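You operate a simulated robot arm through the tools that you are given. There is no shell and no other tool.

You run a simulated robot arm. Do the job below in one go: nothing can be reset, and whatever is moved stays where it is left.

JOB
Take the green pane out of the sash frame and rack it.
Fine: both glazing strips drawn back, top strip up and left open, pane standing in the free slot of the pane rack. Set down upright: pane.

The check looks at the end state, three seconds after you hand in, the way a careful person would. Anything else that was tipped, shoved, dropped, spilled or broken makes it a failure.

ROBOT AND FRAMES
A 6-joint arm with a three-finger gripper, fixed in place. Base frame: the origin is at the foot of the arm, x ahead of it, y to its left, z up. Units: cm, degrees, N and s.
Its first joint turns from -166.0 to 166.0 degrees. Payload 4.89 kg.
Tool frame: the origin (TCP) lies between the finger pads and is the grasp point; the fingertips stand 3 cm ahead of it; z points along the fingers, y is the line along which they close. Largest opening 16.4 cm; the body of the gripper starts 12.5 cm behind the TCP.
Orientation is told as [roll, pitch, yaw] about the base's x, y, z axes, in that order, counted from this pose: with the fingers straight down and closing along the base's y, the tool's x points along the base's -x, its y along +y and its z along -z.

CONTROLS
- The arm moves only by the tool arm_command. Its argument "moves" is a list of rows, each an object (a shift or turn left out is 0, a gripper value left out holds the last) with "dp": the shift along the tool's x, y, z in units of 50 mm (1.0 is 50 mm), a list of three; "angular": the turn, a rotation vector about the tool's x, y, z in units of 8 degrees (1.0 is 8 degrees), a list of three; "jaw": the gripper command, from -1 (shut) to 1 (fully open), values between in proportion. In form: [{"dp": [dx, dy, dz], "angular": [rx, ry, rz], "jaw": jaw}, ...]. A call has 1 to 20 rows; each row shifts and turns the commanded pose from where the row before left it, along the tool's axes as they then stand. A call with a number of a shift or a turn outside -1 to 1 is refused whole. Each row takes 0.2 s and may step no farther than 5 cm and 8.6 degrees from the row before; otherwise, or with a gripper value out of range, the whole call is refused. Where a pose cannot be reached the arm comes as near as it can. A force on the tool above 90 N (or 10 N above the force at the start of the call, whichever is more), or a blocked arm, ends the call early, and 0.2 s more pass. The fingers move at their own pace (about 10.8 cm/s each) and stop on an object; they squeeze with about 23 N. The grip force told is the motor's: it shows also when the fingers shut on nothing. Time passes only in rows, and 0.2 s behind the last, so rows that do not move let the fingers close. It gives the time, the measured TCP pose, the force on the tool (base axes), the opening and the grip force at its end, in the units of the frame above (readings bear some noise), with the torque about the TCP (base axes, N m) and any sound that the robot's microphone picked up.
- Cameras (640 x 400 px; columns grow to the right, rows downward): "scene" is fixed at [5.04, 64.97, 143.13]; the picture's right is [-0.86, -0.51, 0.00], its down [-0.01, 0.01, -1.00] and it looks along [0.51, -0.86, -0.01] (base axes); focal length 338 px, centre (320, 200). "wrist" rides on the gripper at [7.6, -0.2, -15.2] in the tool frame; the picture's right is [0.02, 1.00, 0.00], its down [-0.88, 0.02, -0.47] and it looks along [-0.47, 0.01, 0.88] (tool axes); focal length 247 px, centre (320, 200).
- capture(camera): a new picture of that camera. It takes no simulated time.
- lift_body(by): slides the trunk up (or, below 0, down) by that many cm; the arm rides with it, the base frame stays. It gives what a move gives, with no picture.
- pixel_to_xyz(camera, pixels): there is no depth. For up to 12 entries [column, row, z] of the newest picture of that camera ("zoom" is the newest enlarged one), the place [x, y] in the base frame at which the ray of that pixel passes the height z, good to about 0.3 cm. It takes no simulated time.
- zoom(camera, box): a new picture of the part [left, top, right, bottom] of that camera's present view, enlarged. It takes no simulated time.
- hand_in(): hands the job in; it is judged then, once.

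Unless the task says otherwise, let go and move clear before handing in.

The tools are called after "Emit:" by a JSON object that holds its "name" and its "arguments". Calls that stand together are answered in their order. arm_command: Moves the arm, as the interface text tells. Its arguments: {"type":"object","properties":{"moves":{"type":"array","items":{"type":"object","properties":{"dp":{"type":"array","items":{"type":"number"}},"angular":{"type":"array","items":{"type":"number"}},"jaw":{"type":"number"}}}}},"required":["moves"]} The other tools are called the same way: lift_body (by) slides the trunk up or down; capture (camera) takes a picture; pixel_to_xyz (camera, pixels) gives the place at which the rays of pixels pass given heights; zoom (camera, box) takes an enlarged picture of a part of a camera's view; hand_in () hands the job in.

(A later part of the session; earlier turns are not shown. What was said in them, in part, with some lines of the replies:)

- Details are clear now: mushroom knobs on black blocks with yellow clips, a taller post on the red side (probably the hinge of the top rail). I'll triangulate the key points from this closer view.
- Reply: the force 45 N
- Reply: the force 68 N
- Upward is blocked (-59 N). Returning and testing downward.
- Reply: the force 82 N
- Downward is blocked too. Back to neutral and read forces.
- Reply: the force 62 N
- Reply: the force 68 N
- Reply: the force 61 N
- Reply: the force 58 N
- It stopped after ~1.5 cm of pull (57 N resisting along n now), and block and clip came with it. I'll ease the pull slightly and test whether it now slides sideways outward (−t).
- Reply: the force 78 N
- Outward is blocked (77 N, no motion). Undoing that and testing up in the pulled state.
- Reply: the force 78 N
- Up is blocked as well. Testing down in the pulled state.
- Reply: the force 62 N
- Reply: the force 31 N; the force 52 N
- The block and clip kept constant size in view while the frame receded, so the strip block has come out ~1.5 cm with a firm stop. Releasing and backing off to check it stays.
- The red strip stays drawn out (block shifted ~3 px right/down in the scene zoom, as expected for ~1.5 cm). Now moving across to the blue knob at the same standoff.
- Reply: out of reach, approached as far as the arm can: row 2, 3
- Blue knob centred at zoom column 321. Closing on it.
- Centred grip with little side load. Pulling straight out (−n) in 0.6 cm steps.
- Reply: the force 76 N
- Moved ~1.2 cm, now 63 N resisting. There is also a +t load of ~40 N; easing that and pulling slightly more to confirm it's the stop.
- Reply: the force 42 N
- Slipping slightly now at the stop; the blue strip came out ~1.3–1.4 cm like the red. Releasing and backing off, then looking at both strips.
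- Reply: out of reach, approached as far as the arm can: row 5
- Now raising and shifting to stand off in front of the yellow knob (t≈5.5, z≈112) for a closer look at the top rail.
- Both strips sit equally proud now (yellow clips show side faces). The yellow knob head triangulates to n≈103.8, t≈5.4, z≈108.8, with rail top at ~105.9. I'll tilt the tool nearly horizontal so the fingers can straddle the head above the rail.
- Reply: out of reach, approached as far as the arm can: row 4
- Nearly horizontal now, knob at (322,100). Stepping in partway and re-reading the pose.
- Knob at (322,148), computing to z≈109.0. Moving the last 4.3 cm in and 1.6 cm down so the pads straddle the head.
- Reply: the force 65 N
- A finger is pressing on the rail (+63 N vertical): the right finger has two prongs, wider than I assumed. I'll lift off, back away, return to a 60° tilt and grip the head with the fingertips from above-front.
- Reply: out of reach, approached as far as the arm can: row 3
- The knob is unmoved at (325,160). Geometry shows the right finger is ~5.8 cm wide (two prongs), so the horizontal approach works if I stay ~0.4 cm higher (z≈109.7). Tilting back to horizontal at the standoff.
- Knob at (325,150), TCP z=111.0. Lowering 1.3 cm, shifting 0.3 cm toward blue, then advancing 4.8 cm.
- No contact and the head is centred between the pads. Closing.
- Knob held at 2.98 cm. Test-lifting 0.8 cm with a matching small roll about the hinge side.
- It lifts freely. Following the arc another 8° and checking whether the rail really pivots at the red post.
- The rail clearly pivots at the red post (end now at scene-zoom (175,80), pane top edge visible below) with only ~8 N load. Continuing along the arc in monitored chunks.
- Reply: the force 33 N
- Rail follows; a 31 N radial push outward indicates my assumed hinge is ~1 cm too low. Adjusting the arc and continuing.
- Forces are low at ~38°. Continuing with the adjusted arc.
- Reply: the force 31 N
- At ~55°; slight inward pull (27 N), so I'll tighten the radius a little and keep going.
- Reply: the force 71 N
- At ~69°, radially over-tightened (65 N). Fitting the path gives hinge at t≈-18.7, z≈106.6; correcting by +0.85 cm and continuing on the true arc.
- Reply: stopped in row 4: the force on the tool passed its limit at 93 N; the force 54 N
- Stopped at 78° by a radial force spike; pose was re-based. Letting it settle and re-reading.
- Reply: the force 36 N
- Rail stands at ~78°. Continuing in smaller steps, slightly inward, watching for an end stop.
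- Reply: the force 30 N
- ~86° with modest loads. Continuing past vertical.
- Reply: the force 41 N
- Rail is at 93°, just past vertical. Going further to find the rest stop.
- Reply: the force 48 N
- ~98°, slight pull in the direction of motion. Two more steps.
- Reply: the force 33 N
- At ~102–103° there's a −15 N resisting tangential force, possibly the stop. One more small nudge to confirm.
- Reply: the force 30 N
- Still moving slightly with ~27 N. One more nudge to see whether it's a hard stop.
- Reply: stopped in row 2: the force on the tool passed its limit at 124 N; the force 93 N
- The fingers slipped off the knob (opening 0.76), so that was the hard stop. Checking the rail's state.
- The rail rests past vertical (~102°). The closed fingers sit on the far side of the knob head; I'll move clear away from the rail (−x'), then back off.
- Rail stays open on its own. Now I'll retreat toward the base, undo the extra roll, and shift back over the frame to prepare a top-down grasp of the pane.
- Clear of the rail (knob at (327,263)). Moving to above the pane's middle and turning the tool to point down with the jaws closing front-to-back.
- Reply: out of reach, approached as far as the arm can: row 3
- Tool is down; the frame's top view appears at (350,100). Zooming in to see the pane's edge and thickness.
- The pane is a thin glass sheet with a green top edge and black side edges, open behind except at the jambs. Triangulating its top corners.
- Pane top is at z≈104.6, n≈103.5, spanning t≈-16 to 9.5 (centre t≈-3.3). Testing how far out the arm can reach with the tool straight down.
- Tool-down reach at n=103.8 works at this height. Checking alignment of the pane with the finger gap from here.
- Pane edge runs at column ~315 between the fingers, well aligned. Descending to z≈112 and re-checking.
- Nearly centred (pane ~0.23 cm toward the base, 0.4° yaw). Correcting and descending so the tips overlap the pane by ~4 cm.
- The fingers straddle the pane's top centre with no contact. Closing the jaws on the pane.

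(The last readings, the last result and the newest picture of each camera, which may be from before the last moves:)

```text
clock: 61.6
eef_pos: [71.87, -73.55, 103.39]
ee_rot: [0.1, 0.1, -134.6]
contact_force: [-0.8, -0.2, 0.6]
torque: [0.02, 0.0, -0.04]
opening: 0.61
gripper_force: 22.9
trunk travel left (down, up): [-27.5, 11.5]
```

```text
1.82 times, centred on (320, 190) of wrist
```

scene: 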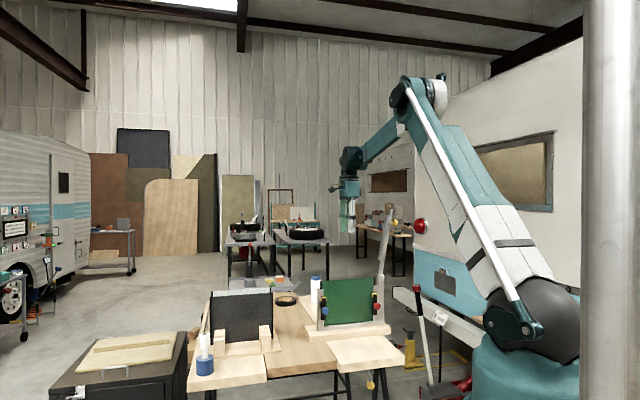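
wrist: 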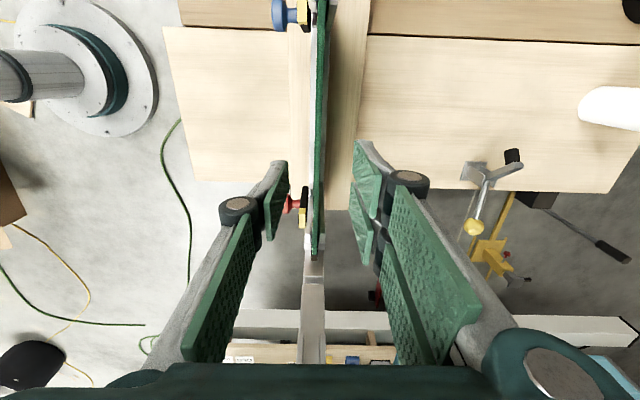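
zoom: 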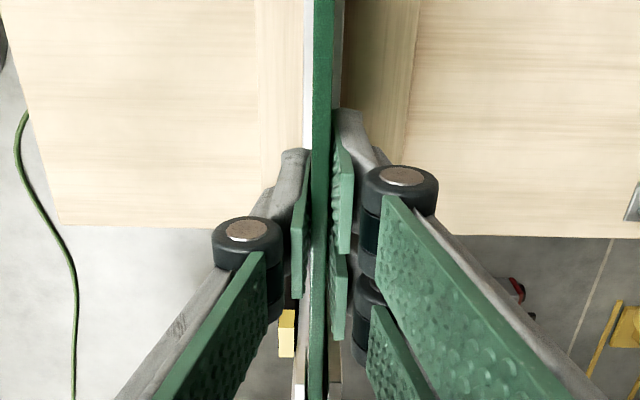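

Gripped: 0.61 cm thick, with no side load. Lifting slowly straight up.

Emit:
{"name": "arm_command", "arguments": {"moves": [{"dp": [0, 0, -0.1]}, {"dp": [0, 0, -0.1]}, {"dp": [0, 0, -0.1]}, {}]}}

Emit:
{"name": "zoom", "arguments": {"camera": "scene", "box": [300, 230, 420, 350]}}

```text
clock: 62.6
eef_pos: [71.81, -73.71, 104.71]
ee_rot: [0.0, 0.2, -134.6]
contact_force: [0.1, -0.5, -2.9]
torque: [-0.02, -0.02, -0.01]
opening: 0.6
gripper_force: 23.2
trunk travel left (down, up): [-27.5, 11.5]
```

```text
3.33 times, centred on (360, 290) of scene
```

zoom: 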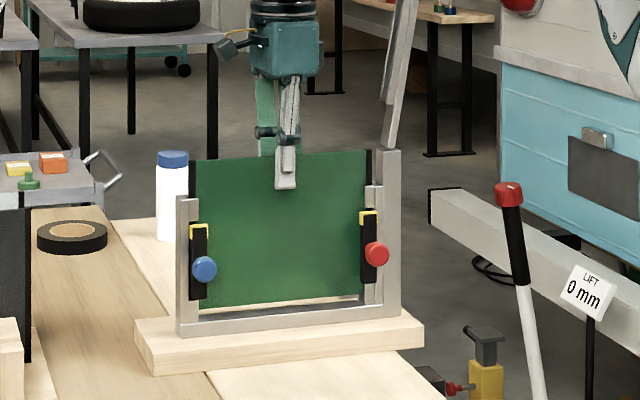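

The pane is rising freely with only ~3 N weight. Continuing up to clear the frame.

Emit:
{"name": "arm_command", "arguments": {"moves": [{"dp": [0, 0, -0.25]}, {"dp": [0, 0, -0.25]}, {"dp": [0, 0, -0.3]}, {"dp": [0, 0, -0.4]}, {"dp": [0, 0, -0.4]}, {}]}}

Emit:
{"name": "zoom", "arguments": {"camera": "scene", "box": [300, 200, 420, 350]}}

```text
clock: 64.0
eef_pos: [71.88, -73.5, 112.65]
ee_rot: [0.1, 0.1, -134.6]
contact_force: [-1.1, 0.9, -2.4]
torque: [-0.03, -0.05, 0.04]
opening: 0.6
gripper_force: 23.2
trunk travel left (down, up): [-27.5, 11.5]
```

```text
2.67 times, centred on (360, 275) of scene
```

zoom: 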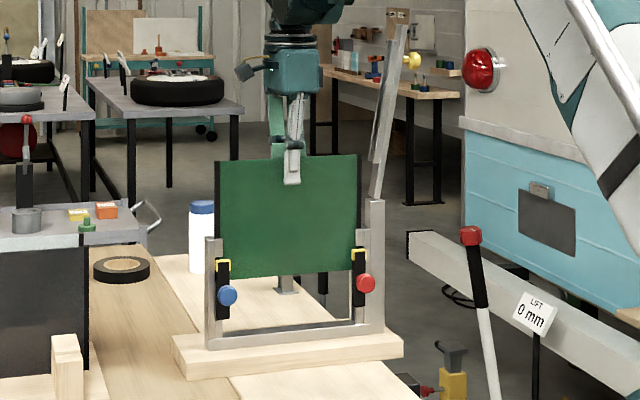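

The pane is half out and hanging square. Continuing up until its bottom clears the posts.

Emit:
{"name": "arm_command", "arguments": {"moves": [{"dp": [0, 0, -0.4]}, {"dp": [0, 0, -0.4]}, {"dp": [0, 0, -0.4]}, {"dp": [0, 0, -0.4]}, {"dp": [0, 0, -0.4]}, {"dp": [0, 0, -0.4]}, {"dp": [0, 0, -0.4]}, {}]}}

Emit:
{"name": "capture", "arguments": {"camera": "scene"}}

Emit:
{"name": "zoom", "arguments": {"camera": "scene", "box": [300, 200, 420, 350]}}

```text
clock: 65.8
eef_pos: [71.76, -73.4, 126.64]
ee_rot: [0.1, 0.1, -134.6]
contact_force: [-0.5, 0.8, -3.2]
torque: [-0.03, 0.0, -0.01]
opening: 0.61
gripper_force: 23.2
trunk travel left (down, up): [-27.5, 11.5]
```

```text
taken
```

scene: 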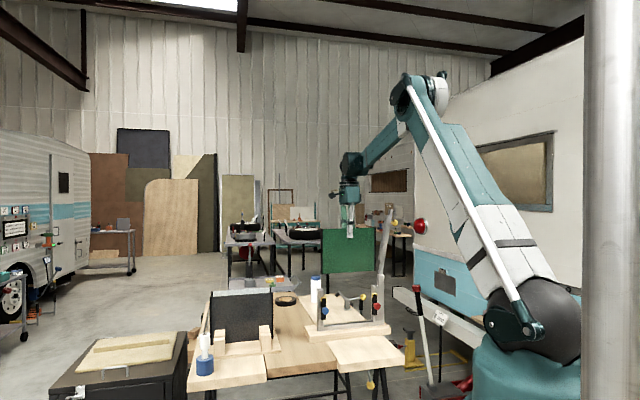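

```text
2.67 times, centred on (360, 275) of scene
```

zoom: 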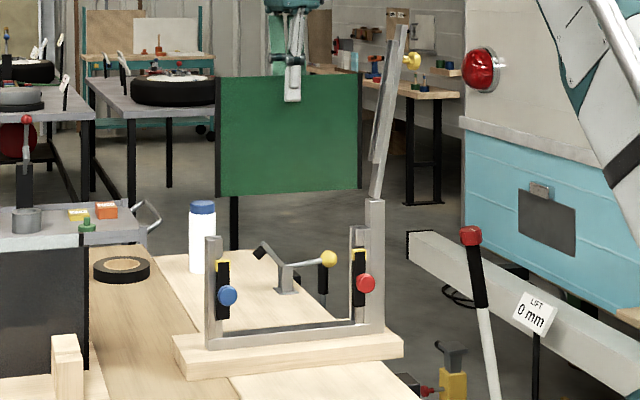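

The pane is fully out (bottom ~z 108.7, above the post). Now I need the rack geometry; zooming in on it in the scene view.

Emit:
{"name": "zoom", "arguments": {"camera": "scene", "box": [190, 275, 290, 375]}}

Emit:
{"name": "zoom", "arguments": {"camera": "scene", "box": [195, 320, 245, 360]}}

Emit:
{"name": "zoom", "arguments": {"camera": "scene", "box": [250, 315, 300, 355]}}

```text
4.00 times, centred on (240, 325) of scene
```

zoom: 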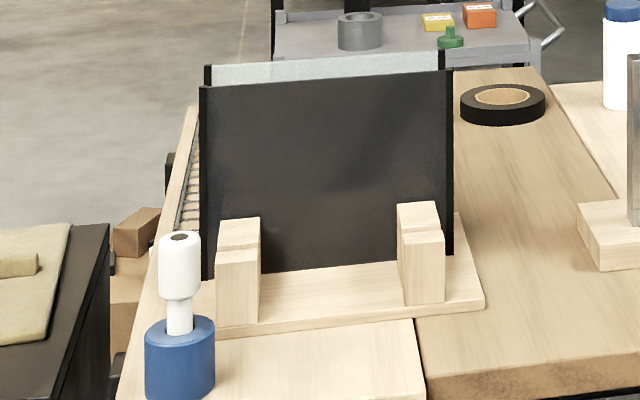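

```text
10.00 times, centred on (220, 340) of scene
```

zoom: 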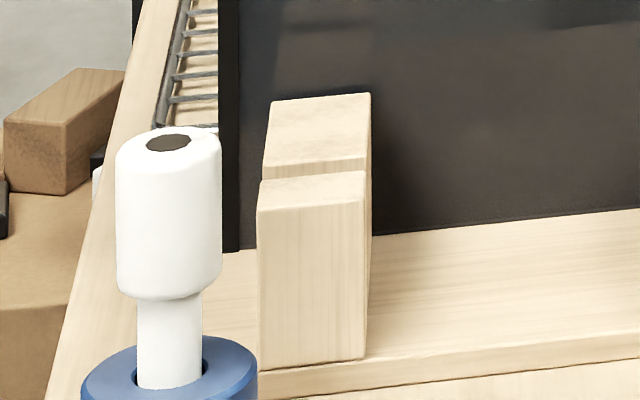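

```text
10.00 times, centred on (275, 335) of scene
```

zoom: 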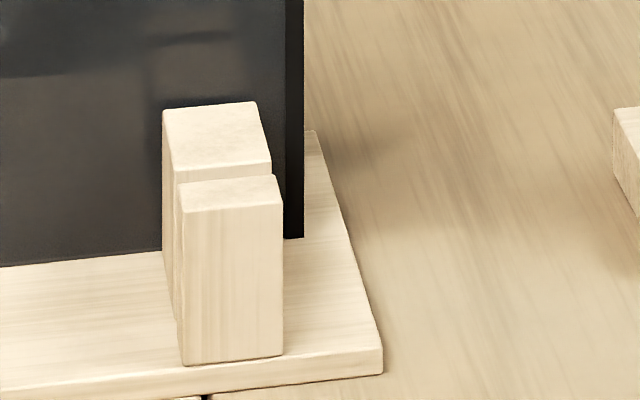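

The rack has three slots; dark and clear panes occupy the rear two, and the gap between the two front post pieces is the free slot. Getting a first estimate of the posts' places.

Emit:
{"name": "pixel_to_xyz", "arguments": {"camera": "scene", "pixels": [[219, 356, 82], [266, 351, 82], [219.2, 338.8, 91], [266, 334.4, 91], [214, 357, 82], [271, 350.5, 82], [205.5, 362, 80], [278, 356, 80], [317.3, 330.9, 84], [304.5, 342, 81]]}}

```text
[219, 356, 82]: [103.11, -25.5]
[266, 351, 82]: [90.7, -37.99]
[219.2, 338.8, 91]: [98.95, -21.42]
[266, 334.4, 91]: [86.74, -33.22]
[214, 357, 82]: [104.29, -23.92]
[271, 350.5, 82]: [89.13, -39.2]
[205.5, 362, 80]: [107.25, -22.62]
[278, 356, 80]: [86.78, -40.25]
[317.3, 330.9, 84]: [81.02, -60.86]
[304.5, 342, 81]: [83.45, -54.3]
```

The rack's post line runs parallel to the frame (az ≈45°), centred near t≈44.5, n≈92. So I can keep this orientation: retreat 11 cm toward the base, then translate ~48 cm along +t with the pane held high.

Emit:
{"name": "arm_command", "arguments": {"moves": [{"dp": [0, -0.3, -0.1]}, {"dp": [0, -0.6, -0.1]}, {"dp": [0, -0.6, 0]}, {"dp": [0, -0.5, 0]}, {"dp": [0, -0.2, 0]}, {}]}}

Emit:
{"name": "zoom", "arguments": {"camera": "scene", "box": [300, 200, 420, 350]}}

```text
clock: 67.2
eef_pos: [63.84, -65.73, 127.65]
ee_rot: [0.1, 0.2, -134.6]
contact_force: [-0.4, 0.7, -2.3]
torque: [-0.04, -0.06, 0.0]
opening: 0.61
gripper_force: 23.5
trunk travel left (down, up): [-27.5, 11.5]
```

```text
2.67 times, centred on (360, 275) of scene
```

zoom: 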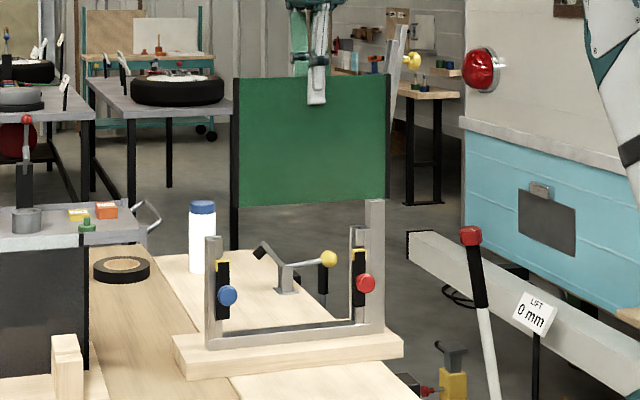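

Pane hangs square. Translating along +t toward the rack, keeping height.

Emit:
{"name": "arm_command", "arguments": {"moves": [{"dp": [0.3, 0, 0]}, {"dp": [0.5, 0, 0]}, {"dp": [0.6, 0, 0]}, {"dp": [0.7, 0, 0]}, {"dp": [0.7, 0, 0]}, {"dp": [0.7, 0, 0]}, {"dp": [0.7, 0, 0]}, {"dp": [0.7, 0, 0]}, {"dp": [0.7, 0, 0]}, {"dp": [0.7, 0, 0]}, {"dp": [0.7, 0, 0]}, {"dp": [0.7, 0, 0]}, {"dp": [0.7, 0, 0]}, {"dp": [0.6, 0, 0]}, {"dp": [0.4, 0, 0]}, {"dp": [0.1, 0, 0]}, {}]}}

Emit:
{"name": "capture", "arguments": {"camera": "wrist"}}

Emit:
{"name": "capture", "arguments": {"camera": "scene"}}

```text
clock: 70.8
eef_pos: [97.56, -31.97, 127.92]
ee_rot: [0.2, 0.1, -134.6]
contact_force: [-0.2, 1.1, -3.4]
torque: [-0.02, 0.0, -0.02]
opening: 0.6
gripper_force: 23.1
trunk travel left (down, up): [-27.5, 11.5]
```

```text
taken
```

wrist: 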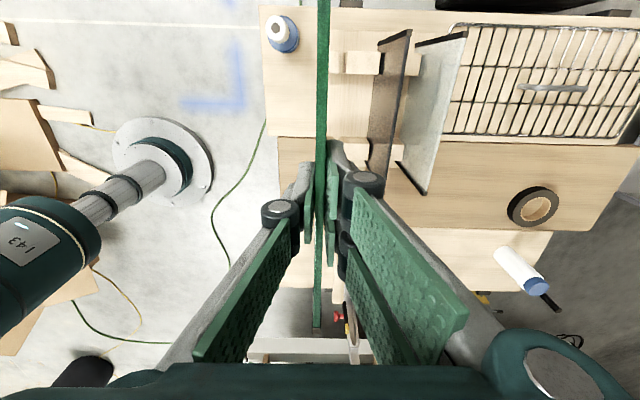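

```text
taken
```

scene: 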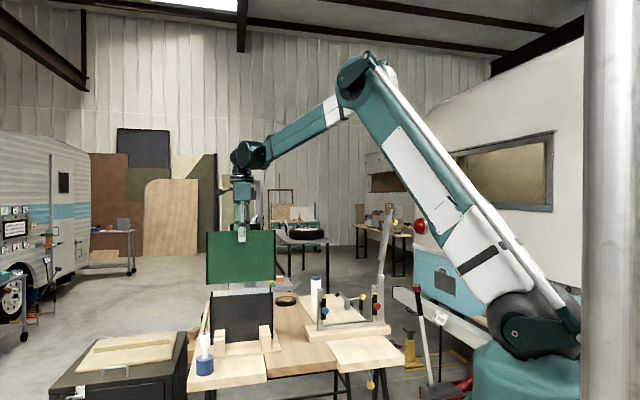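

I'm above/in front of the rack. Zooming the wrist view on the posts and panes.

Emit:
{"name": "zoom", "arguments": {"camera": "wrist", "box": [260, 0, 480, 210]}}

Emit:
{"name": "zoom", "arguments": {"camera": "wrist", "box": [320, 20, 420, 110]}}

Emit:
{"name": "zoom", "arguments": {"camera": "scene", "box": [180, 220, 310, 380]}}

```text
1.90 times, centred on (370, 105) of wrist
```

zoom: 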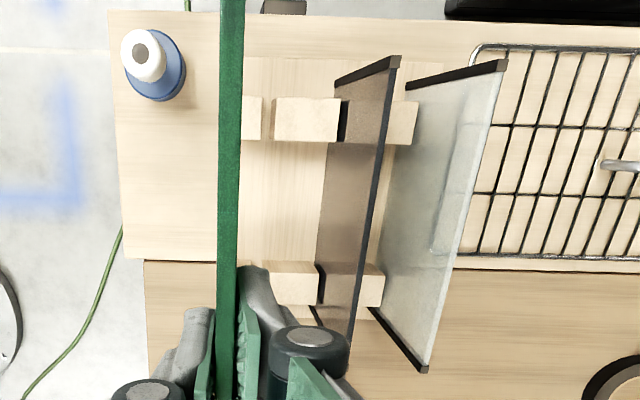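

```text
4.44 times, centred on (370, 65) of wrist
```

zoom: 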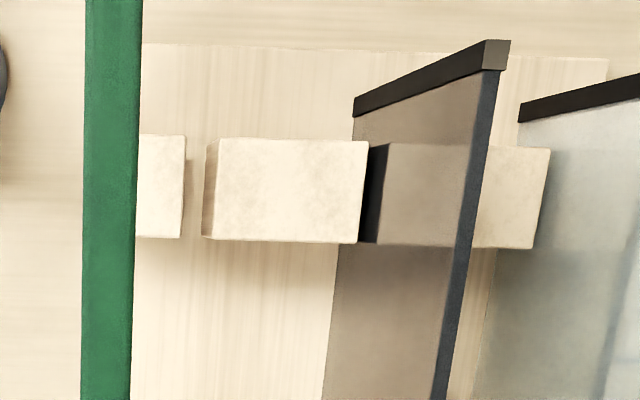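

```text
2.50 times, centred on (245, 300) of scene
```

zoom: 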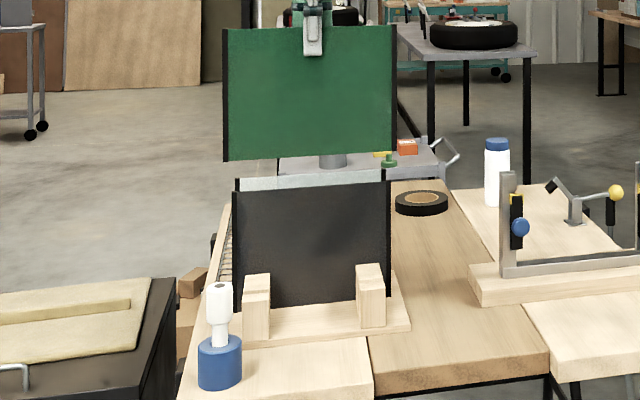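

From above, the +t post shows front piece | gap (zoom x≈185–216) | second piece | dark pane. I'll triangulate the gap edges using both cameras.

Emit:
{"name": "pixel_to_xyz", "arguments": {"camera": "wrist", "pixels": [[339.1, 62, 88], [339.1, 62, 94], [346.6, 62, 88], [346.6, 62, 94], [343.7, 148.7, 88], [343.7, 148.7, 94], [380.5, 62, 88], [380.5, 62, 94]]}}

Emit:
{"name": "pixel_to_xyz", "arguments": {"camera": "scene", "pixels": [[219.4, 337.5, 88], [219.4, 337.5, 94], [219.5, 336.5, 88], [219.5, 336.5, 94]]}}

```text
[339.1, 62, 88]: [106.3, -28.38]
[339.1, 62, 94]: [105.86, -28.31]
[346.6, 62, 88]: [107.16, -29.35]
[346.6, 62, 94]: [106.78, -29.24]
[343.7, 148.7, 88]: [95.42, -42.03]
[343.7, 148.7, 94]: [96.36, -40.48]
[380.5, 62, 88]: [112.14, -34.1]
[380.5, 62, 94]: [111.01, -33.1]
```

```text
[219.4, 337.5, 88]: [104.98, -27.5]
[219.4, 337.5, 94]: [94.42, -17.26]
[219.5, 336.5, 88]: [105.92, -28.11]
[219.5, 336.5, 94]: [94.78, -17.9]
```

Post tops are at z≈87.3 and the free gap is ~1.3 cm wide, centred at n≈96.9. Checking the slot direction using the existing panes' top edges.

Emit:
{"name": "pixel_to_xyz", "arguments": {"camera": "wrist", "pixels": [[411, 29.7, 101], [385.8, 178.7, 101], [411, 29.7, 103], [385.8, 178.7, 103], [467.4, 34, 103], [423.7, 195.5, 103]]}}

Emit:
{"name": "pixel_to_xyz", "arguments": {"camera": "scene", "pixels": [[210.75, 296.25, 101], [210.75, 296.25, 104], [271.7, 293, 101], [271.7, 293, 104]]}}

```text
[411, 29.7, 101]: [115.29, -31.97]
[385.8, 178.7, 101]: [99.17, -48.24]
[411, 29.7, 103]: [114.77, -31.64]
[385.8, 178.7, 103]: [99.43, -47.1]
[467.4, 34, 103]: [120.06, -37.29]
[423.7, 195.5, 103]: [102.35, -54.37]
```

```text
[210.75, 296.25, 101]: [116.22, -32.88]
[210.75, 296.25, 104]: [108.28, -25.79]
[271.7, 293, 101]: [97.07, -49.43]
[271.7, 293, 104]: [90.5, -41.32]
```

Slot direction ≈45.3°, matching the tool's 45.4°. The blue-based white handle at wrist (277,29) is close; checking its height before I descend for a closer slot view.

Emit:
{"name": "pixel_to_xyz", "arguments": {"camera": "wrist", "pixels": [[276.8, 28.7, 85], [276.8, 28.7, 90], [276.8, 28.7, 95], [276.8, 28.7, 100], [281, 33, 82]]}}

Emit:
{"name": "pixel_to_xyz", "arguments": {"camera": "scene", "pixels": [[204.8, 335.5, 85], [204.8, 335.5, 90], [204.8, 335.5, 95], [204.8, 335.5, 100]]}}

```text
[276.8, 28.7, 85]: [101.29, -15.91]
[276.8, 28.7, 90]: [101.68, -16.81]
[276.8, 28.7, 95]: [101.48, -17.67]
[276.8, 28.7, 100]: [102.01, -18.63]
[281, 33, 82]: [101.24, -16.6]
```

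```text
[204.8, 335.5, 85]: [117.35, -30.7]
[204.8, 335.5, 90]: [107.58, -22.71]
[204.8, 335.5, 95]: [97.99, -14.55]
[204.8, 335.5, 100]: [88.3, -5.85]
```

The handle's top is at z≈93, n≈84, well clear of the pane. Descending 14 cm at this offset for a closer measurement of the slot.

Emit:
{"name": "arm_command", "arguments": {"moves": [{"dp": [0, 0, 0.4]}, {"dp": [0, 0, 0.6]}, {"dp": [0, 0, 0.6]}, {"dp": [0, 0, 0.6]}, {"dp": [0, 0, 0.4]}, {"dp": [0, 0, 0.2]}, {}]}}

Emit:
{"name": "capture", "arguments": {"camera": "wrist"}}

Emit:
{"name": "zoom", "arguments": {"camera": "wrist", "box": [300, 0, 440, 110]}}

Emit:
{"name": "zoom", "arguments": {"camera": "wrist", "box": [300, 120, 440, 260]}}

Emit:
{"name": "zoom", "arguments": {"camera": "scene", "box": [180, 250, 310, 380]}}

```text
clock: 72.4
eef_pos: [97.4, -32.17, 113.83]
ee_rot: [0.1, 0.1, -134.6]
contact_force: [0.0, -0.4, -2.8]
torque: [-0.04, -0.02, -0.03]
opening: 0.59
gripper_force: 22.9
trunk travel left (down, up): [-27.5, 11.5]
```

```text
taken
```

wrist: 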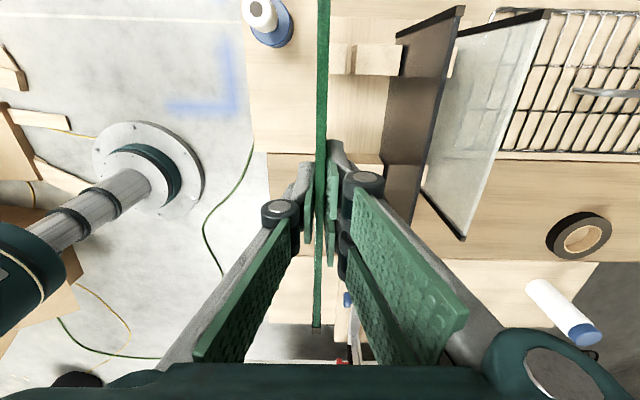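

```text
3.64 times, centred on (370, 55) of wrist
```

zoom: 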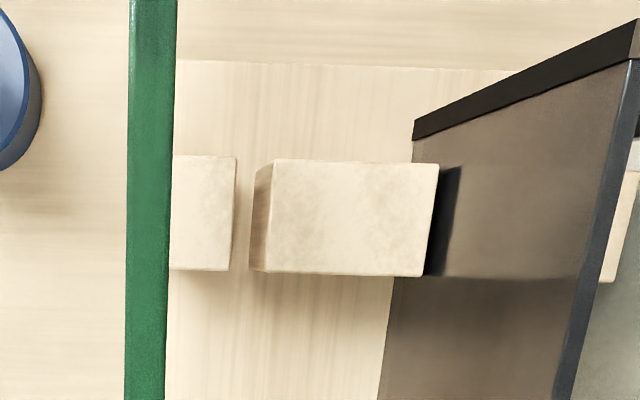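

```text
2.86 times, centred on (370, 190) of wrist
```

zoom: 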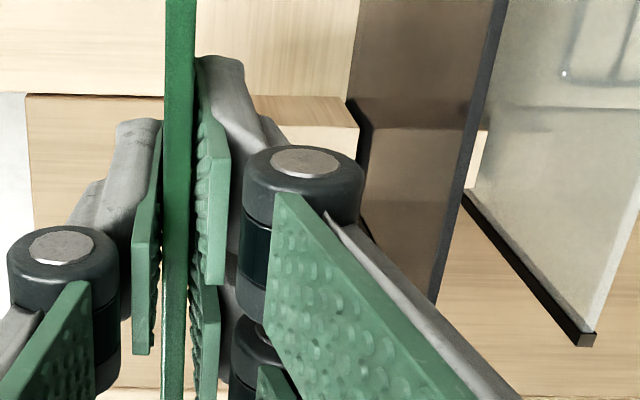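

```text
3.08 times, centred on (245, 315) of scene
```

zoom: 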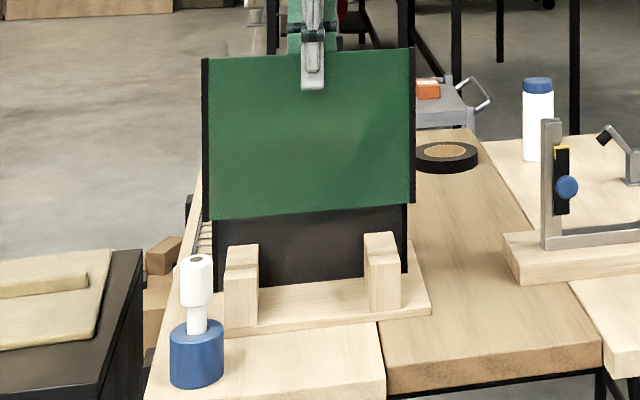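

Gap edges now at wrist x≈346.7 and 356.3. Cross-checking post-top height using P2's corners in both cameras.

Emit:
{"name": "pixel_to_xyz", "arguments": {"camera": "wrist", "pixels": [[403, 44.8, 87], [403, 44.8, 91], [397.5, 76.2, 87], [397.5, 76.2, 91], [346.9, 43.2, 87], [346.9, 43.2, 91], [357.4, 44, 87], [357.4, 44, 91], [346.7, 58.6, 87.5], [346.7, 58.6, 89.5], [356.3, 58.6, 87.5], [356.3, 58.6, 89.5]]}}

Emit:
{"name": "pixel_to_xyz", "arguments": {"camera": "scene", "pixels": [[215, 330.2, 87], [215, 330.2, 91], [225, 329.3, 87], [225, 329.3, 91], [214.2, 337.9, 87], [214.2, 337.9, 91], [214.4, 337.2, 87], [214.4, 337.2, 91]]}}

```text
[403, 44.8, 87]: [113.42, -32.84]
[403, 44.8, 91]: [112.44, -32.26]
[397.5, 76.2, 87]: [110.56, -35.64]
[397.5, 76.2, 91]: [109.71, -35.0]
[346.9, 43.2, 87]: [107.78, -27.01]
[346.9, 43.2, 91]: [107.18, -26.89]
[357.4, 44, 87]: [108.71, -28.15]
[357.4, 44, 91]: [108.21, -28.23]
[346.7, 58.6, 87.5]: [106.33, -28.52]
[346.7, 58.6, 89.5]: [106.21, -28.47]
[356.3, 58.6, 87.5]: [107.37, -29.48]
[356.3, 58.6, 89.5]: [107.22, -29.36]
```

```text
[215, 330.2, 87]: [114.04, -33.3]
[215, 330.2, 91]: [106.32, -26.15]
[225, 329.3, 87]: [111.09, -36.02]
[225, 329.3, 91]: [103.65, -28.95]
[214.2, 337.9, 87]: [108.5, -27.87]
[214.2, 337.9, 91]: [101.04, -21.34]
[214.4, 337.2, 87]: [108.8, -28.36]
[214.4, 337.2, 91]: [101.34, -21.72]
```

Post tops confirmed at z≈87.3; the gap is ~1.4 cm wide and lies 4.5 cm farther out than the pane now. Moving out 4.5 cm at this height (bottom ~z 95, above the posts).

Emit:
{"name": "arm_command", "arguments": {"moves": [{"dp": [0, 0.3, 0]}, {"dp": [0, 0.4, 0]}, {"dp": [0, 0.2, 0]}, {}]}}

Emit:
{"name": "capture", "arguments": {"camera": "wrist"}}

Emit:
{"name": "zoom", "arguments": {"camera": "wrist", "box": [250, 0, 390, 110]}}

Emit:
{"name": "zoom", "arguments": {"camera": "scene", "box": [180, 250, 310, 380]}}

```text
clock: 73.4
eef_pos: [100.71, -35.32, 113.73]
ee_rot: [0.1, 0.1, -134.6]
contact_force: [-0.6, -0.4, -4.2]
torque: [0.07, 0.04, -0.01]
opening: 0.59
gripper_force: 23.3
trunk travel left (down, up): [-27.5, 11.5]
```

```text
taken
```

wrist: 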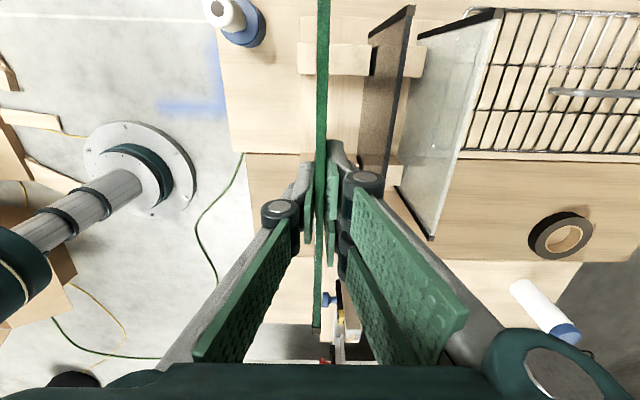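

```text
3.64 times, centred on (320, 55) of wrist
```

zoom: 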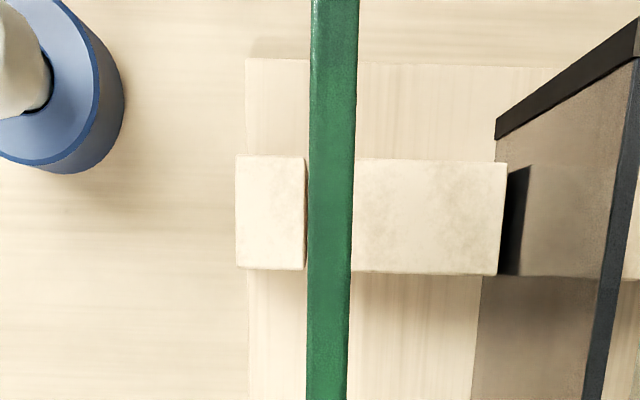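

```text
3.08 times, centred on (245, 315) of scene
```

zoom: 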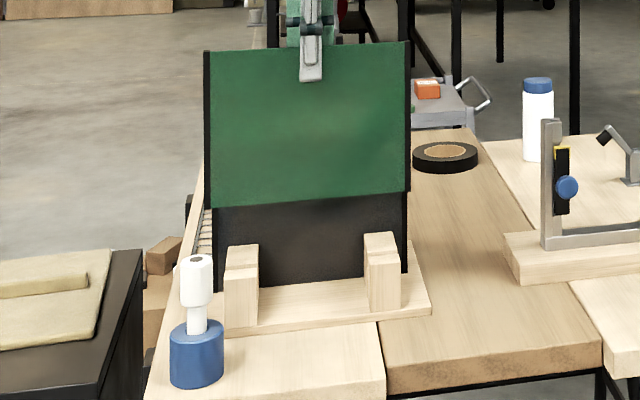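

The pane band now sits over the gap (front piece's rear edge visible just left of it), within ~0.1 cm. Descending 6.5 cm to just above the post tops.

Emit:
{"name": "arm_command", "arguments": {"moves": [{"dp": [0, -0.01, 0.4]}, {"dp": [0, 0, 0.5]}, {"dp": [0, 0, 0.4]}, {}]}}

Emit:
{"name": "zoom", "arguments": {"camera": "wrist", "box": [250, 0, 390, 110]}}

Emit:
{"name": "zoom", "arguments": {"camera": "scene", "box": [190, 280, 290, 370]}}

```text
clock: 74.4
eef_pos: [100.78, -35.08, 107.11]
ee_rot: [0.1, 0.1, -134.5]
contact_force: [0.2, -0.5, -2.7]
torque: [-0.03, 0.07, 0.0]
opening: 0.6
gripper_force: 22.9
trunk travel left (down, up): [-27.5, 11.5]
```

```text
3.64 times, centred on (320, 55) of wrist
```

zoom: 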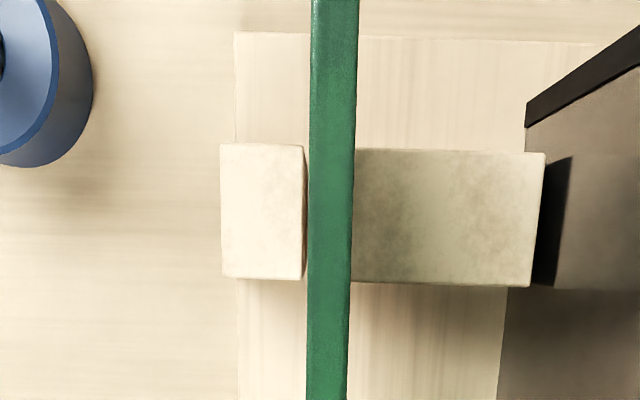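

```text
4.44 times, centred on (240, 325) of scene
```

zoom: 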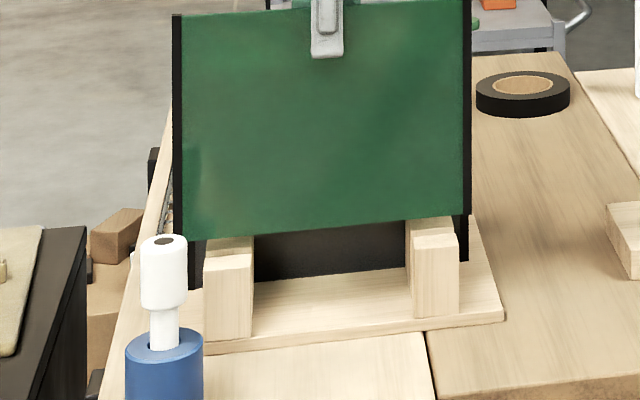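

Still centred (offset ~0.05 cm), pane bottom ~1 cm above the posts. Descending slowly into the slot, watching force.

Emit:
{"name": "arm_command", "arguments": {"moves": [{"dp": [0, 0, 0.15]}, {"dp": [0, 0, 0.15]}, {"dp": [0, 0, 0.15]}, {"dp": [0, 0, 0.1]}, {}]}}

Emit:
{"name": "zoom", "arguments": {"camera": "scene", "box": [190, 280, 290, 370]}}

Emit:
{"name": "zoom", "arguments": {"camera": "wrist", "box": [250, 0, 390, 110]}}

```text
clock: 75.6
eef_pos: [100.64, -35.25, 104.6]
ee_rot: [0.1, 0.1, -134.6]
contact_force: [-0.1, 0.6, -3.3]
torque: [-0.03, 0.02, -0.02]
opening: 0.62
gripper_force: 22.8
trunk travel left (down, up): [-27.5, 11.5]
```

```text
4.44 times, centred on (240, 325) of scene
```

zoom: 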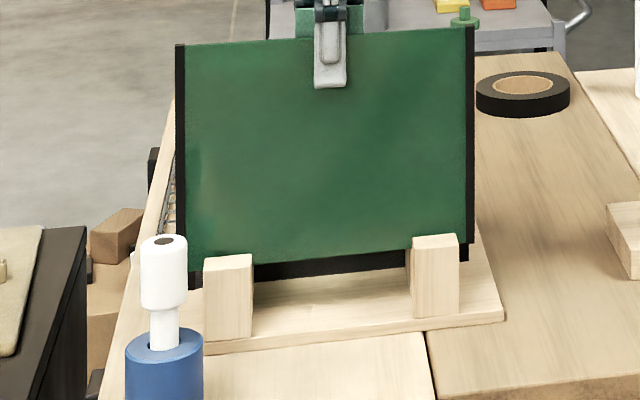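

```text
3.64 times, centred on (320, 55) of wrist
```

zoom: 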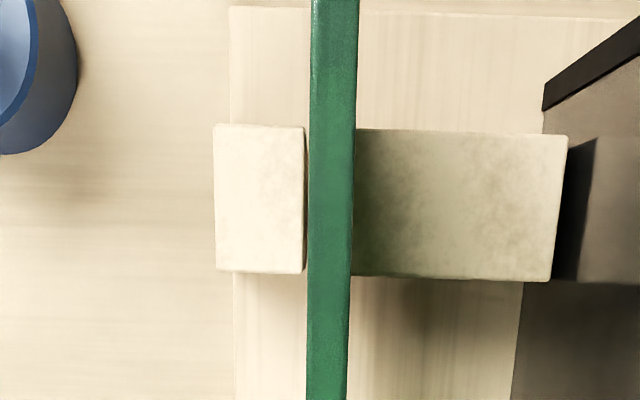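

The pane has entered between the post pieces on both sides with no contact force. Continuing down gently.

Emit:
{"name": "arm_command", "arguments": {"moves": [{"dp": [0, 0, 0.12]}, {"dp": [0, 0, 0.12]}, {"dp": [0, 0, 0.12]}, {"dp": [0, 0, 0.12]}, {"dp": [0, 0, 0.12]}, {"dp": [0, 0, 0.1]}, {}]}}

Emit:
{"name": "zoom", "arguments": {"camera": "scene", "box": [190, 280, 290, 370]}}

```text
clock: 77.2
eef_pos: [100.53, -35.29, 100.85]
ee_rot: [0.1, 0.1, -134.6]
contact_force: [0.4, -0.5, -3.3]
torque: [-0.02, -0.02, 0.02]
opening: 0.6
gripper_force: 23.4
trunk travel left (down, up): [-27.5, 11.5]
```

```text
4.44 times, centred on (240, 325) of scene
```

zoom: 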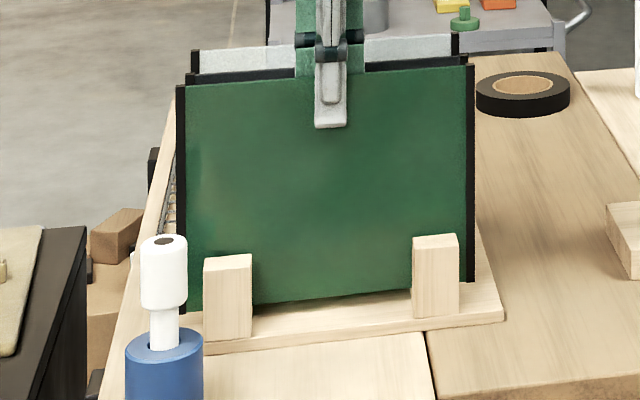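

Almost seated, still only its own weight. Creeping down in 0.2 cm steps to feel the base.

Emit:
{"name": "arm_command", "arguments": {"moves": [{"dp": [0, 0, 0.04]}, {"dp": [0, 0, 0.04]}, {"dp": [0, 0, 0.04]}, {}]}}

```text
clock: 78.2
eef_pos: [100.54, -35.1, 100.54]
ee_rot: [0.1, 0.0, -134.6]
contact_force: [0.4, 0.1, -2.9]
torque: [0.0, 0.05, 0.02]
opening: 0.58
gripper_force: 22.7
trunk travel left (down, up): [-27.5, 11.5]
```

Emit:
{"name": "arm_command", "arguments": {"moves": [{"dp": [0, 0, 0.04]}, {"dp": [0, 0, 0.04]}, {"dp": [0, 0, 0.04]}, {}]}}

Emit:
{"name": "zoom", "arguments": {"camera": "scene", "box": [215, 330, 275, 365]}}

```text
clock: 79.2
eef_pos: [100.5, -35.28, 100.01]
ee_rot: [0.0, 0.1, -134.6]
contact_force: [-1.2, -0.7, -3.3]
torque: [-0.05, 0.01, 0.0]
opening: 0.59
gripper_force: 22.8
trunk travel left (down, up): [-27.5, 11.5]
```

```text
10.67 times, centred on (245, 348) of scene
```

zoom: 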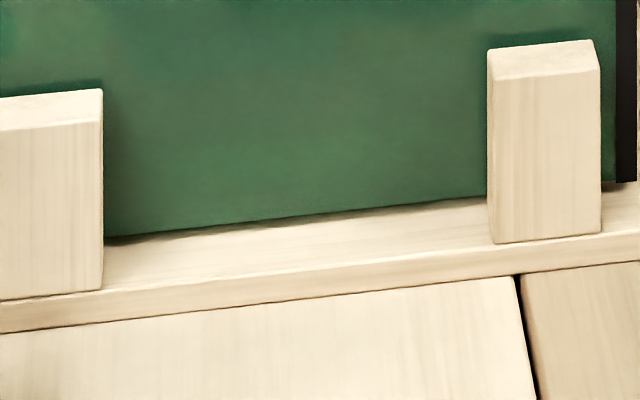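

A thin shadow gap remains under the pane. Continuing down in small steps.

Emit:
{"name": "arm_command", "arguments": {"moves": [{"dp": [0, 0, 0.04]}, {"dp": [0, 0, 0.04]}, {}]}}

```text
clock: 80.0
eef_pos: [100.42, -35.25, 99.62]
ee_rot: [0.2, 0.1, -134.7]
contact_force: [0.4, -0.2, -2.5]
torque: [0.0, 0.01, 0.03]
opening: 0.58
gripper_force: 22.8
trunk travel left (down, up): [-27.5, 11.5]
```

Emit:
{"name": "arm_command", "arguments": {"moves": [{"dp": [0, 0, 0.04]}, {"dp": [0, 0, 0.04]}, {}]}}

Emit:
{"name": "zoom", "arguments": {"camera": "scene", "box": [215, 330, 275, 365]}}

```text
clock: 80.8
eef_pos: [100.53, -35.2, 99.31]
ee_rot: [0.1, 0.0, -134.6]
contact_force: [-0.1, 0.0, 16.2]
torque: [0.04, 0.03, 0.02]
opening: 0.59
gripper_force: 23.1
trunk travel left (down, up): [-27.5, 11.5]
```

```text
10.67 times, centred on (245, 348) of scene
```

zoom: 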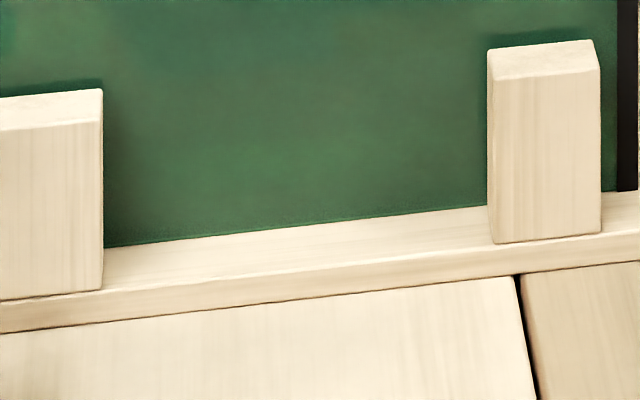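

The pane touches the base (+16 N). Easing the load slightly, then opening the jaws.

Emit:
{"name": "arm_command", "arguments": {"moves": [{"dp": [0, 0, -0.035]}, {}, {"jaw": -0.5}, {}, {}, {}]}}

Emit:
{"name": "zoom", "arguments": {"camera": "scene", "box": [190, 270, 290, 370]}}

Emit:
{"name": "zoom", "arguments": {"camera": "wrist", "box": [220, 0, 420, 300]}}

```text
clock: 82.2
eef_pos: [100.65, -35.25, 99.41]
ee_rot: [0.2, 0.1, -134.5]
contact_force: [-0.4, 0.2, 1.3]
torque: [0.01, 0.01, -0.03]
opening: 4.11
gripper_force: 0.0
trunk travel left (down, up): [-27.5, 11.5]
```

```text
4.00 times, centred on (240, 320) of scene
```

zoom: 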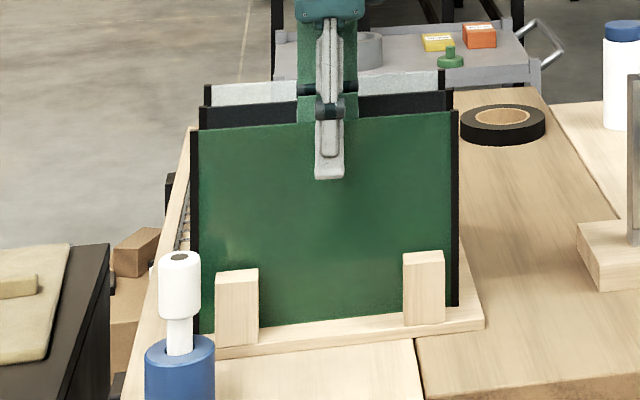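

```text
1.33 times, centred on (320, 150) of wrist
```

zoom: 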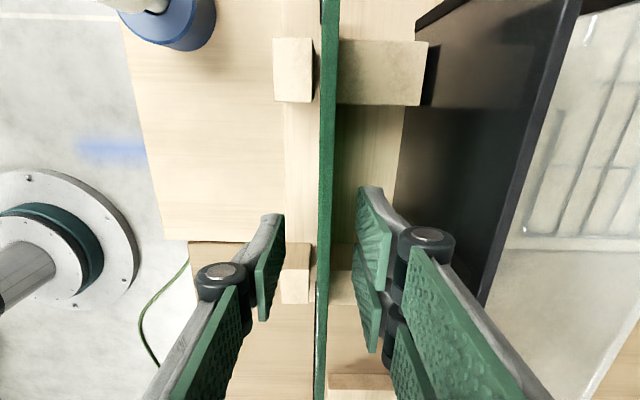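

The pane stands in the free slot, released with no load. Withdrawing straight up, slowly at first.

Emit:
{"name": "arm_command", "arguments": {"moves": [{"dp": [0, 0, -0.1]}, {"dp": [0, 0, -0.2]}, {"dp": [0, 0, -0.3]}, {"dp": [0, 0, -0.4]}, {"dp": [0, 0, -0.6]}, {"dp": [0, 0, -0.8]}, {"dp": [0, 0, -0.8]}, {"dp": [0, 0, -0.8]}, {}]}}

Emit:
{"name": "capture", "arguments": {"camera": "scene"}}

Emit:
{"name": "zoom", "arguments": {"camera": "scene", "box": [190, 270, 290, 370]}}

Emit:
{"name": "zoom", "arguments": {"camera": "wrist", "box": [220, 0, 480, 300]}}

Emit:
{"name": "zoom", "arguments": {"camera": "scene", "box": [300, 200, 420, 350]}}

```text
clock: 84.2
eef_pos: [100.76, -35.36, 119.52]
ee_rot: [0.0, 0.2, -134.6]
contact_force: [-1.5, 0.9, 1.0]
torque: [-0.03, -0.08, -0.01]
opening: 4.09
gripper_force: 0.1
trunk travel left (down, up): [-27.5, 11.5]
```

```text
taken
```

scene: 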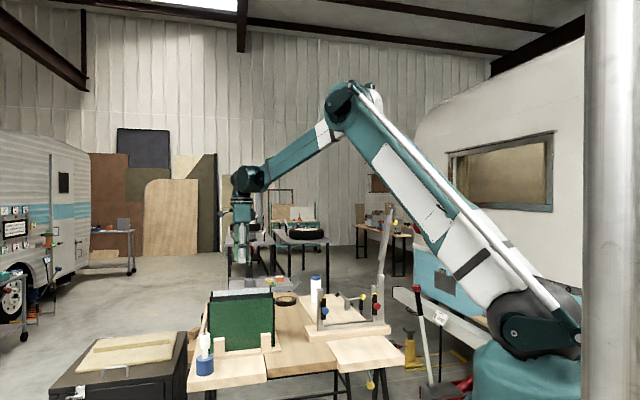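

```text
4.00 times, centred on (240, 320) of scene
```

zoom: 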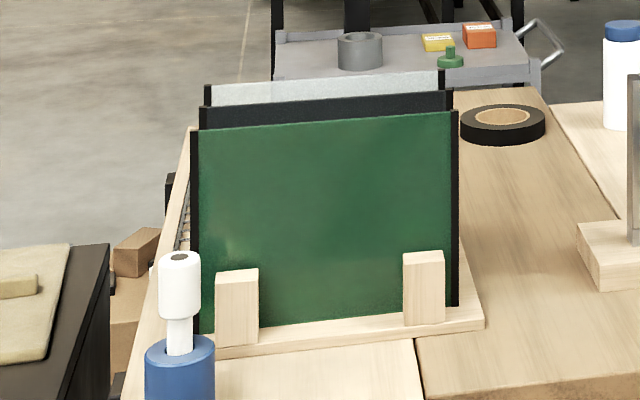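

```text
1.33 times, centred on (350, 150) of wrist
```

zoom: 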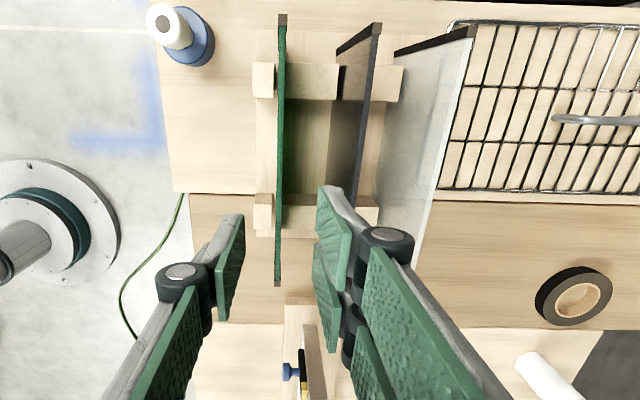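

```text
2.67 times, centred on (360, 275) of scene
```

zoom: 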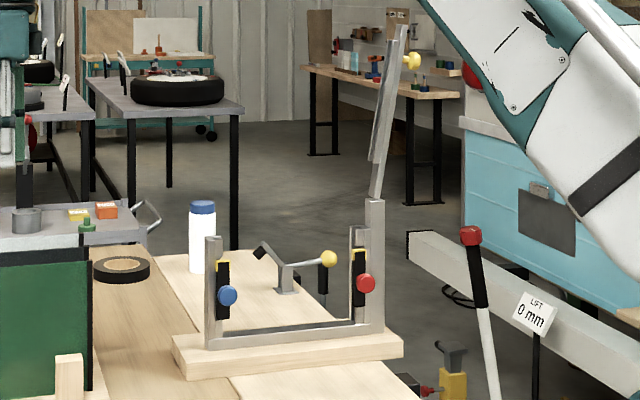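

The pane stands upright in the free slot with fingers clear, rail still open. I'll raise, retreat and go back to my earlier viewpoint in front of the frame to verify that both strips are fully drawn.

Emit:
{"name": "arm_command", "arguments": {"moves": [{"dp": [0, 0, -1.0]}, {"dp": [0, 0, -1.0]}, {"dp": [0, -0.8, 0]}, {"dp": [0, -0.8, 0]}, {"dp": [0, -0.8, 0]}, {"dp": [0, -0.8, 0]}, {"dp": [0, -0.8, 0]}, {"angular": [0, 0, -1]}, {"angular": [0, 0, -1]}, {"angular": [0, 0, -1]}, {"angular": [0, 0, -1]}, {"angular": [0, 0, -1]}, {"angular": [0, 0, -1]}, {"angular": [0, 0, -1]}, {"angular": [0, 0, -1]}, {"angular": [0, 0, -1]}, {"angular": [0, 0, -1]}, {"angular": [0, 0, -1]}, {}]}}

```text
clock: 88.2
eef_pos: [86.28, -21.1, 129.31]
ee_rot: [0.1, -0.1, -46.5]
contact_force: [-0.6, 0.2, 0.0]
torque: [-0.01, -0.01, 0.03]
opening: 4.12
gripper_force: 0.0
trunk travel left (down, up): [-27.5, 11.5]
```

Clear and turned to yaw -46°. Moving back to the viewpoint at about (55.9,-57.8,112).

Emit:
{"name": "arm_command", "arguments": {"moves": [{"dp": [-0.0825, -0.788, 0.1], "jaw": 1}, {"dp": [-0.0825, -0.788, 0.1]}, {"dp": [-0.0825, -0.788, 0.1]}, {"dp": [-0.0825, -0.788, 0.3]}, {"dp": [-0.0825, -0.788, 0.3]}, {"dp": [-0.0825, -0.788, 0.3]}, {"dp": [-0.0825, -0.788, 0.3]}, {"dp": [-0.0825, -0.788, 0.4]}, {"dp": [-0.0825, -0.788, 0.4]}, {"dp": [-0.0825, -0.788, 0.4]}, {"dp": [-0.0825, -0.788, 0.4]}, {"dp": [-0.0825, -0.788, 0.4]}, {}]}}

Emit:
{"name": "capture", "arguments": {"camera": "wrist"}}

Emit:
{"name": "zoom", "arguments": {"camera": "wrist", "box": [200, 200, 440, 400]}}

```text
clock: 91.0
eef_pos: [55.45, -57.21, 111.6]
ee_rot: [0.2, -0.1, -46.6]
contact_force: [0.0, -0.9, -0.4]
torque: [0.14, -0.03, 0.0]
opening: 16.42
gripper_force: 0.0
trunk travel left (down, up): [-27.5, 11.5]
```

```text
taken
```

wrist: 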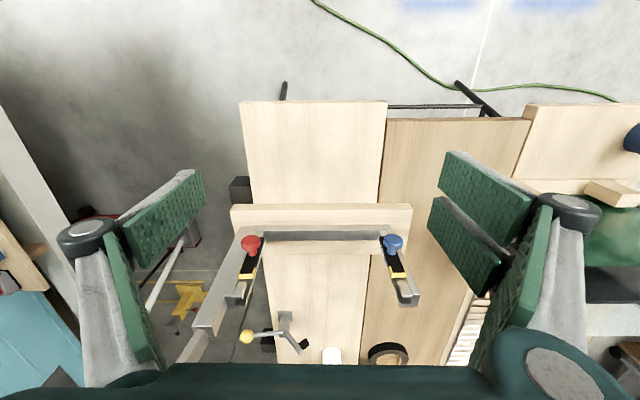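

```text
2.00 times, centred on (320, 300) of wrist
```

zoom: 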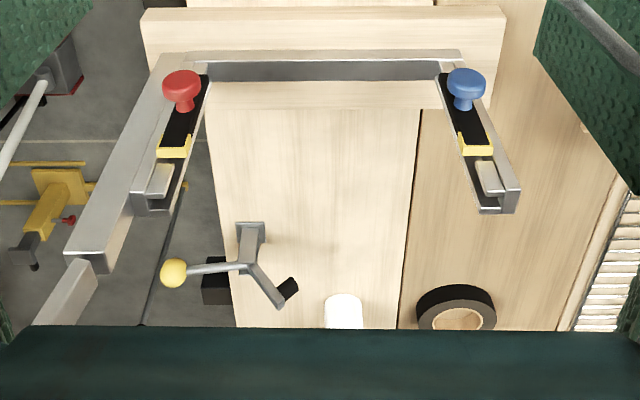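

Zooming into each strip to compare with the pre-pull view.

Emit:
{"name": "zoom", "arguments": {"camera": "wrist", "box": [215, 215, 285, 330]}}

Emit:
{"name": "zoom", "arguments": {"camera": "wrist", "box": [360, 215, 430, 330]}}

```text
3.48 times, centred on (250, 272) of wrist
```

zoom: 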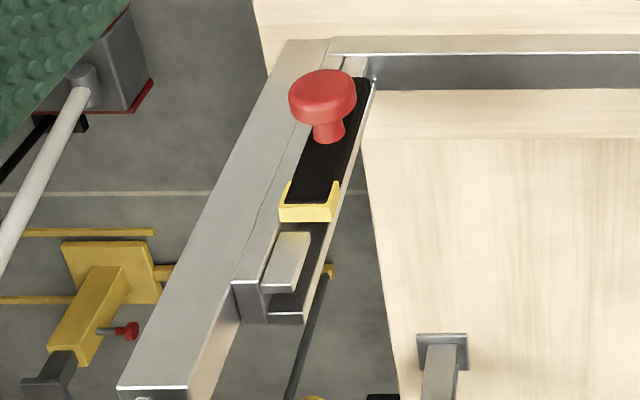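

```text
3.48 times, centred on (395, 272) of wrist
```

zoom: 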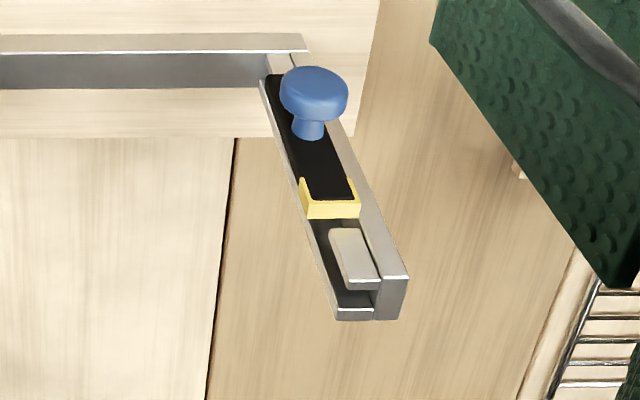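

Comparing with the earlier view: relative to the fixed strip ends both knobs and yellow clips are displaced ~0.9–1.0 cm outward, equal on both sides and consistent with the hard stop I felt; the frame base, lever, bottle and tape are unmoved. Raising the arm clear before a last look.

Emit:
{"name": "arm_command", "arguments": {"moves": [{"dp": [0.2, 0, -0.8]}, {"dp": [0.2, 0, -0.8]}, {"dp": [0.2, 0, -0.8]}, {"dp": [0.2, 0, -0.8]}, {"dp": [0, 0, -0.8]}, {}]}}

Emit:
{"name": "capture", "arguments": {"camera": "scene"}}

Emit:
{"name": "zoom", "arguments": {"camera": "scene", "box": [180, 260, 310, 390]}}

Emit:
{"name": "zoom", "arguments": {"camera": "scene", "box": [300, 200, 420, 350]}}

```text
clock: 92.4
eef_pos: [52.22, -54.07, 131.61]
ee_rot: [0.0, -0.1, -46.5]
contact_force: [-0.4, -0.4, -0.3]
torque: [-0.06, -0.08, -0.03]
opening: 16.37
gripper_force: 0.1
trunk travel left (down, up): [-27.5, 11.5]
```

```text
taken
```

scene: 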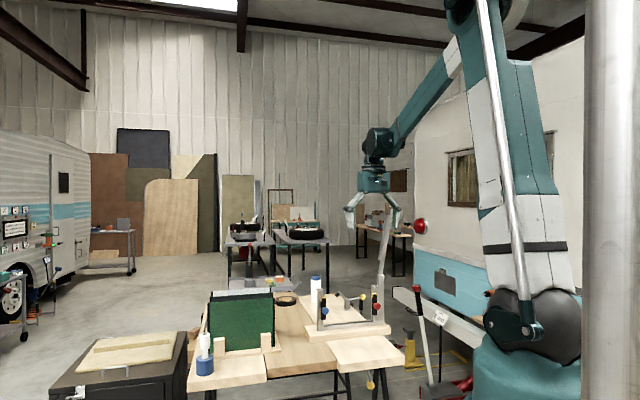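

```text
3.08 times, centred on (245, 325) of scene
```

zoom: 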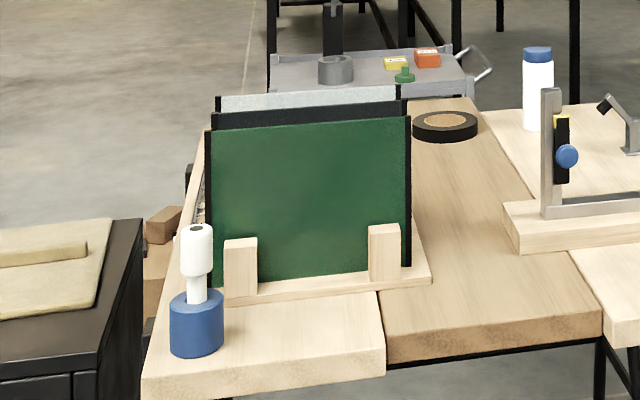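

```text
2.67 times, centred on (360, 275) of scene
```

zoom: 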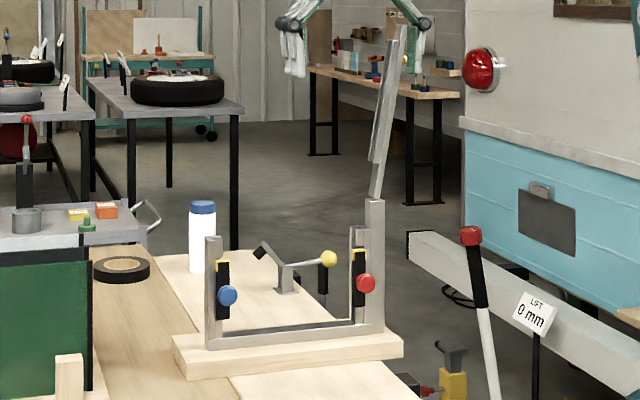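

Everything checks out: the green pane stands upright in the front slot, both strip knobs are drawn out, the top strip leans open past vertical, the gripper is empty and clear, and nothing else has moved. Handing in.

Emit:
{"name": "hand_in", "arguments": {}}

```text
The job is handed in.
```

The green pane is out of the sash frame and standing upright in the free front slot of the rack. I've handed the job in, but no verdict has come back.

- **Glazing strips:** I drew both back by their knobs until they met firm resistance at about 50–60 N. They stayed there, with the knobs about 1 cm out from where they started. I took that as the end of their travel.
- **Top strip:** it is up, leaning at about 102° against its stop just past vertical, and stays open on its own. Its yellow knob slipped out of the gripper when it reached the stop, but the strip held.
- **Pane:** it came out and went into the slot with no sign of binding. I let go once it rested on the rack base.
- **Everything else:** the sash frame and the dark pane are where they were. Nothing else looks tipped or shoved. While lining up on the top strip, a finger pressed on the rail once with about 63 N and left no visible effect.

The gripper is empty and clear of the bench.
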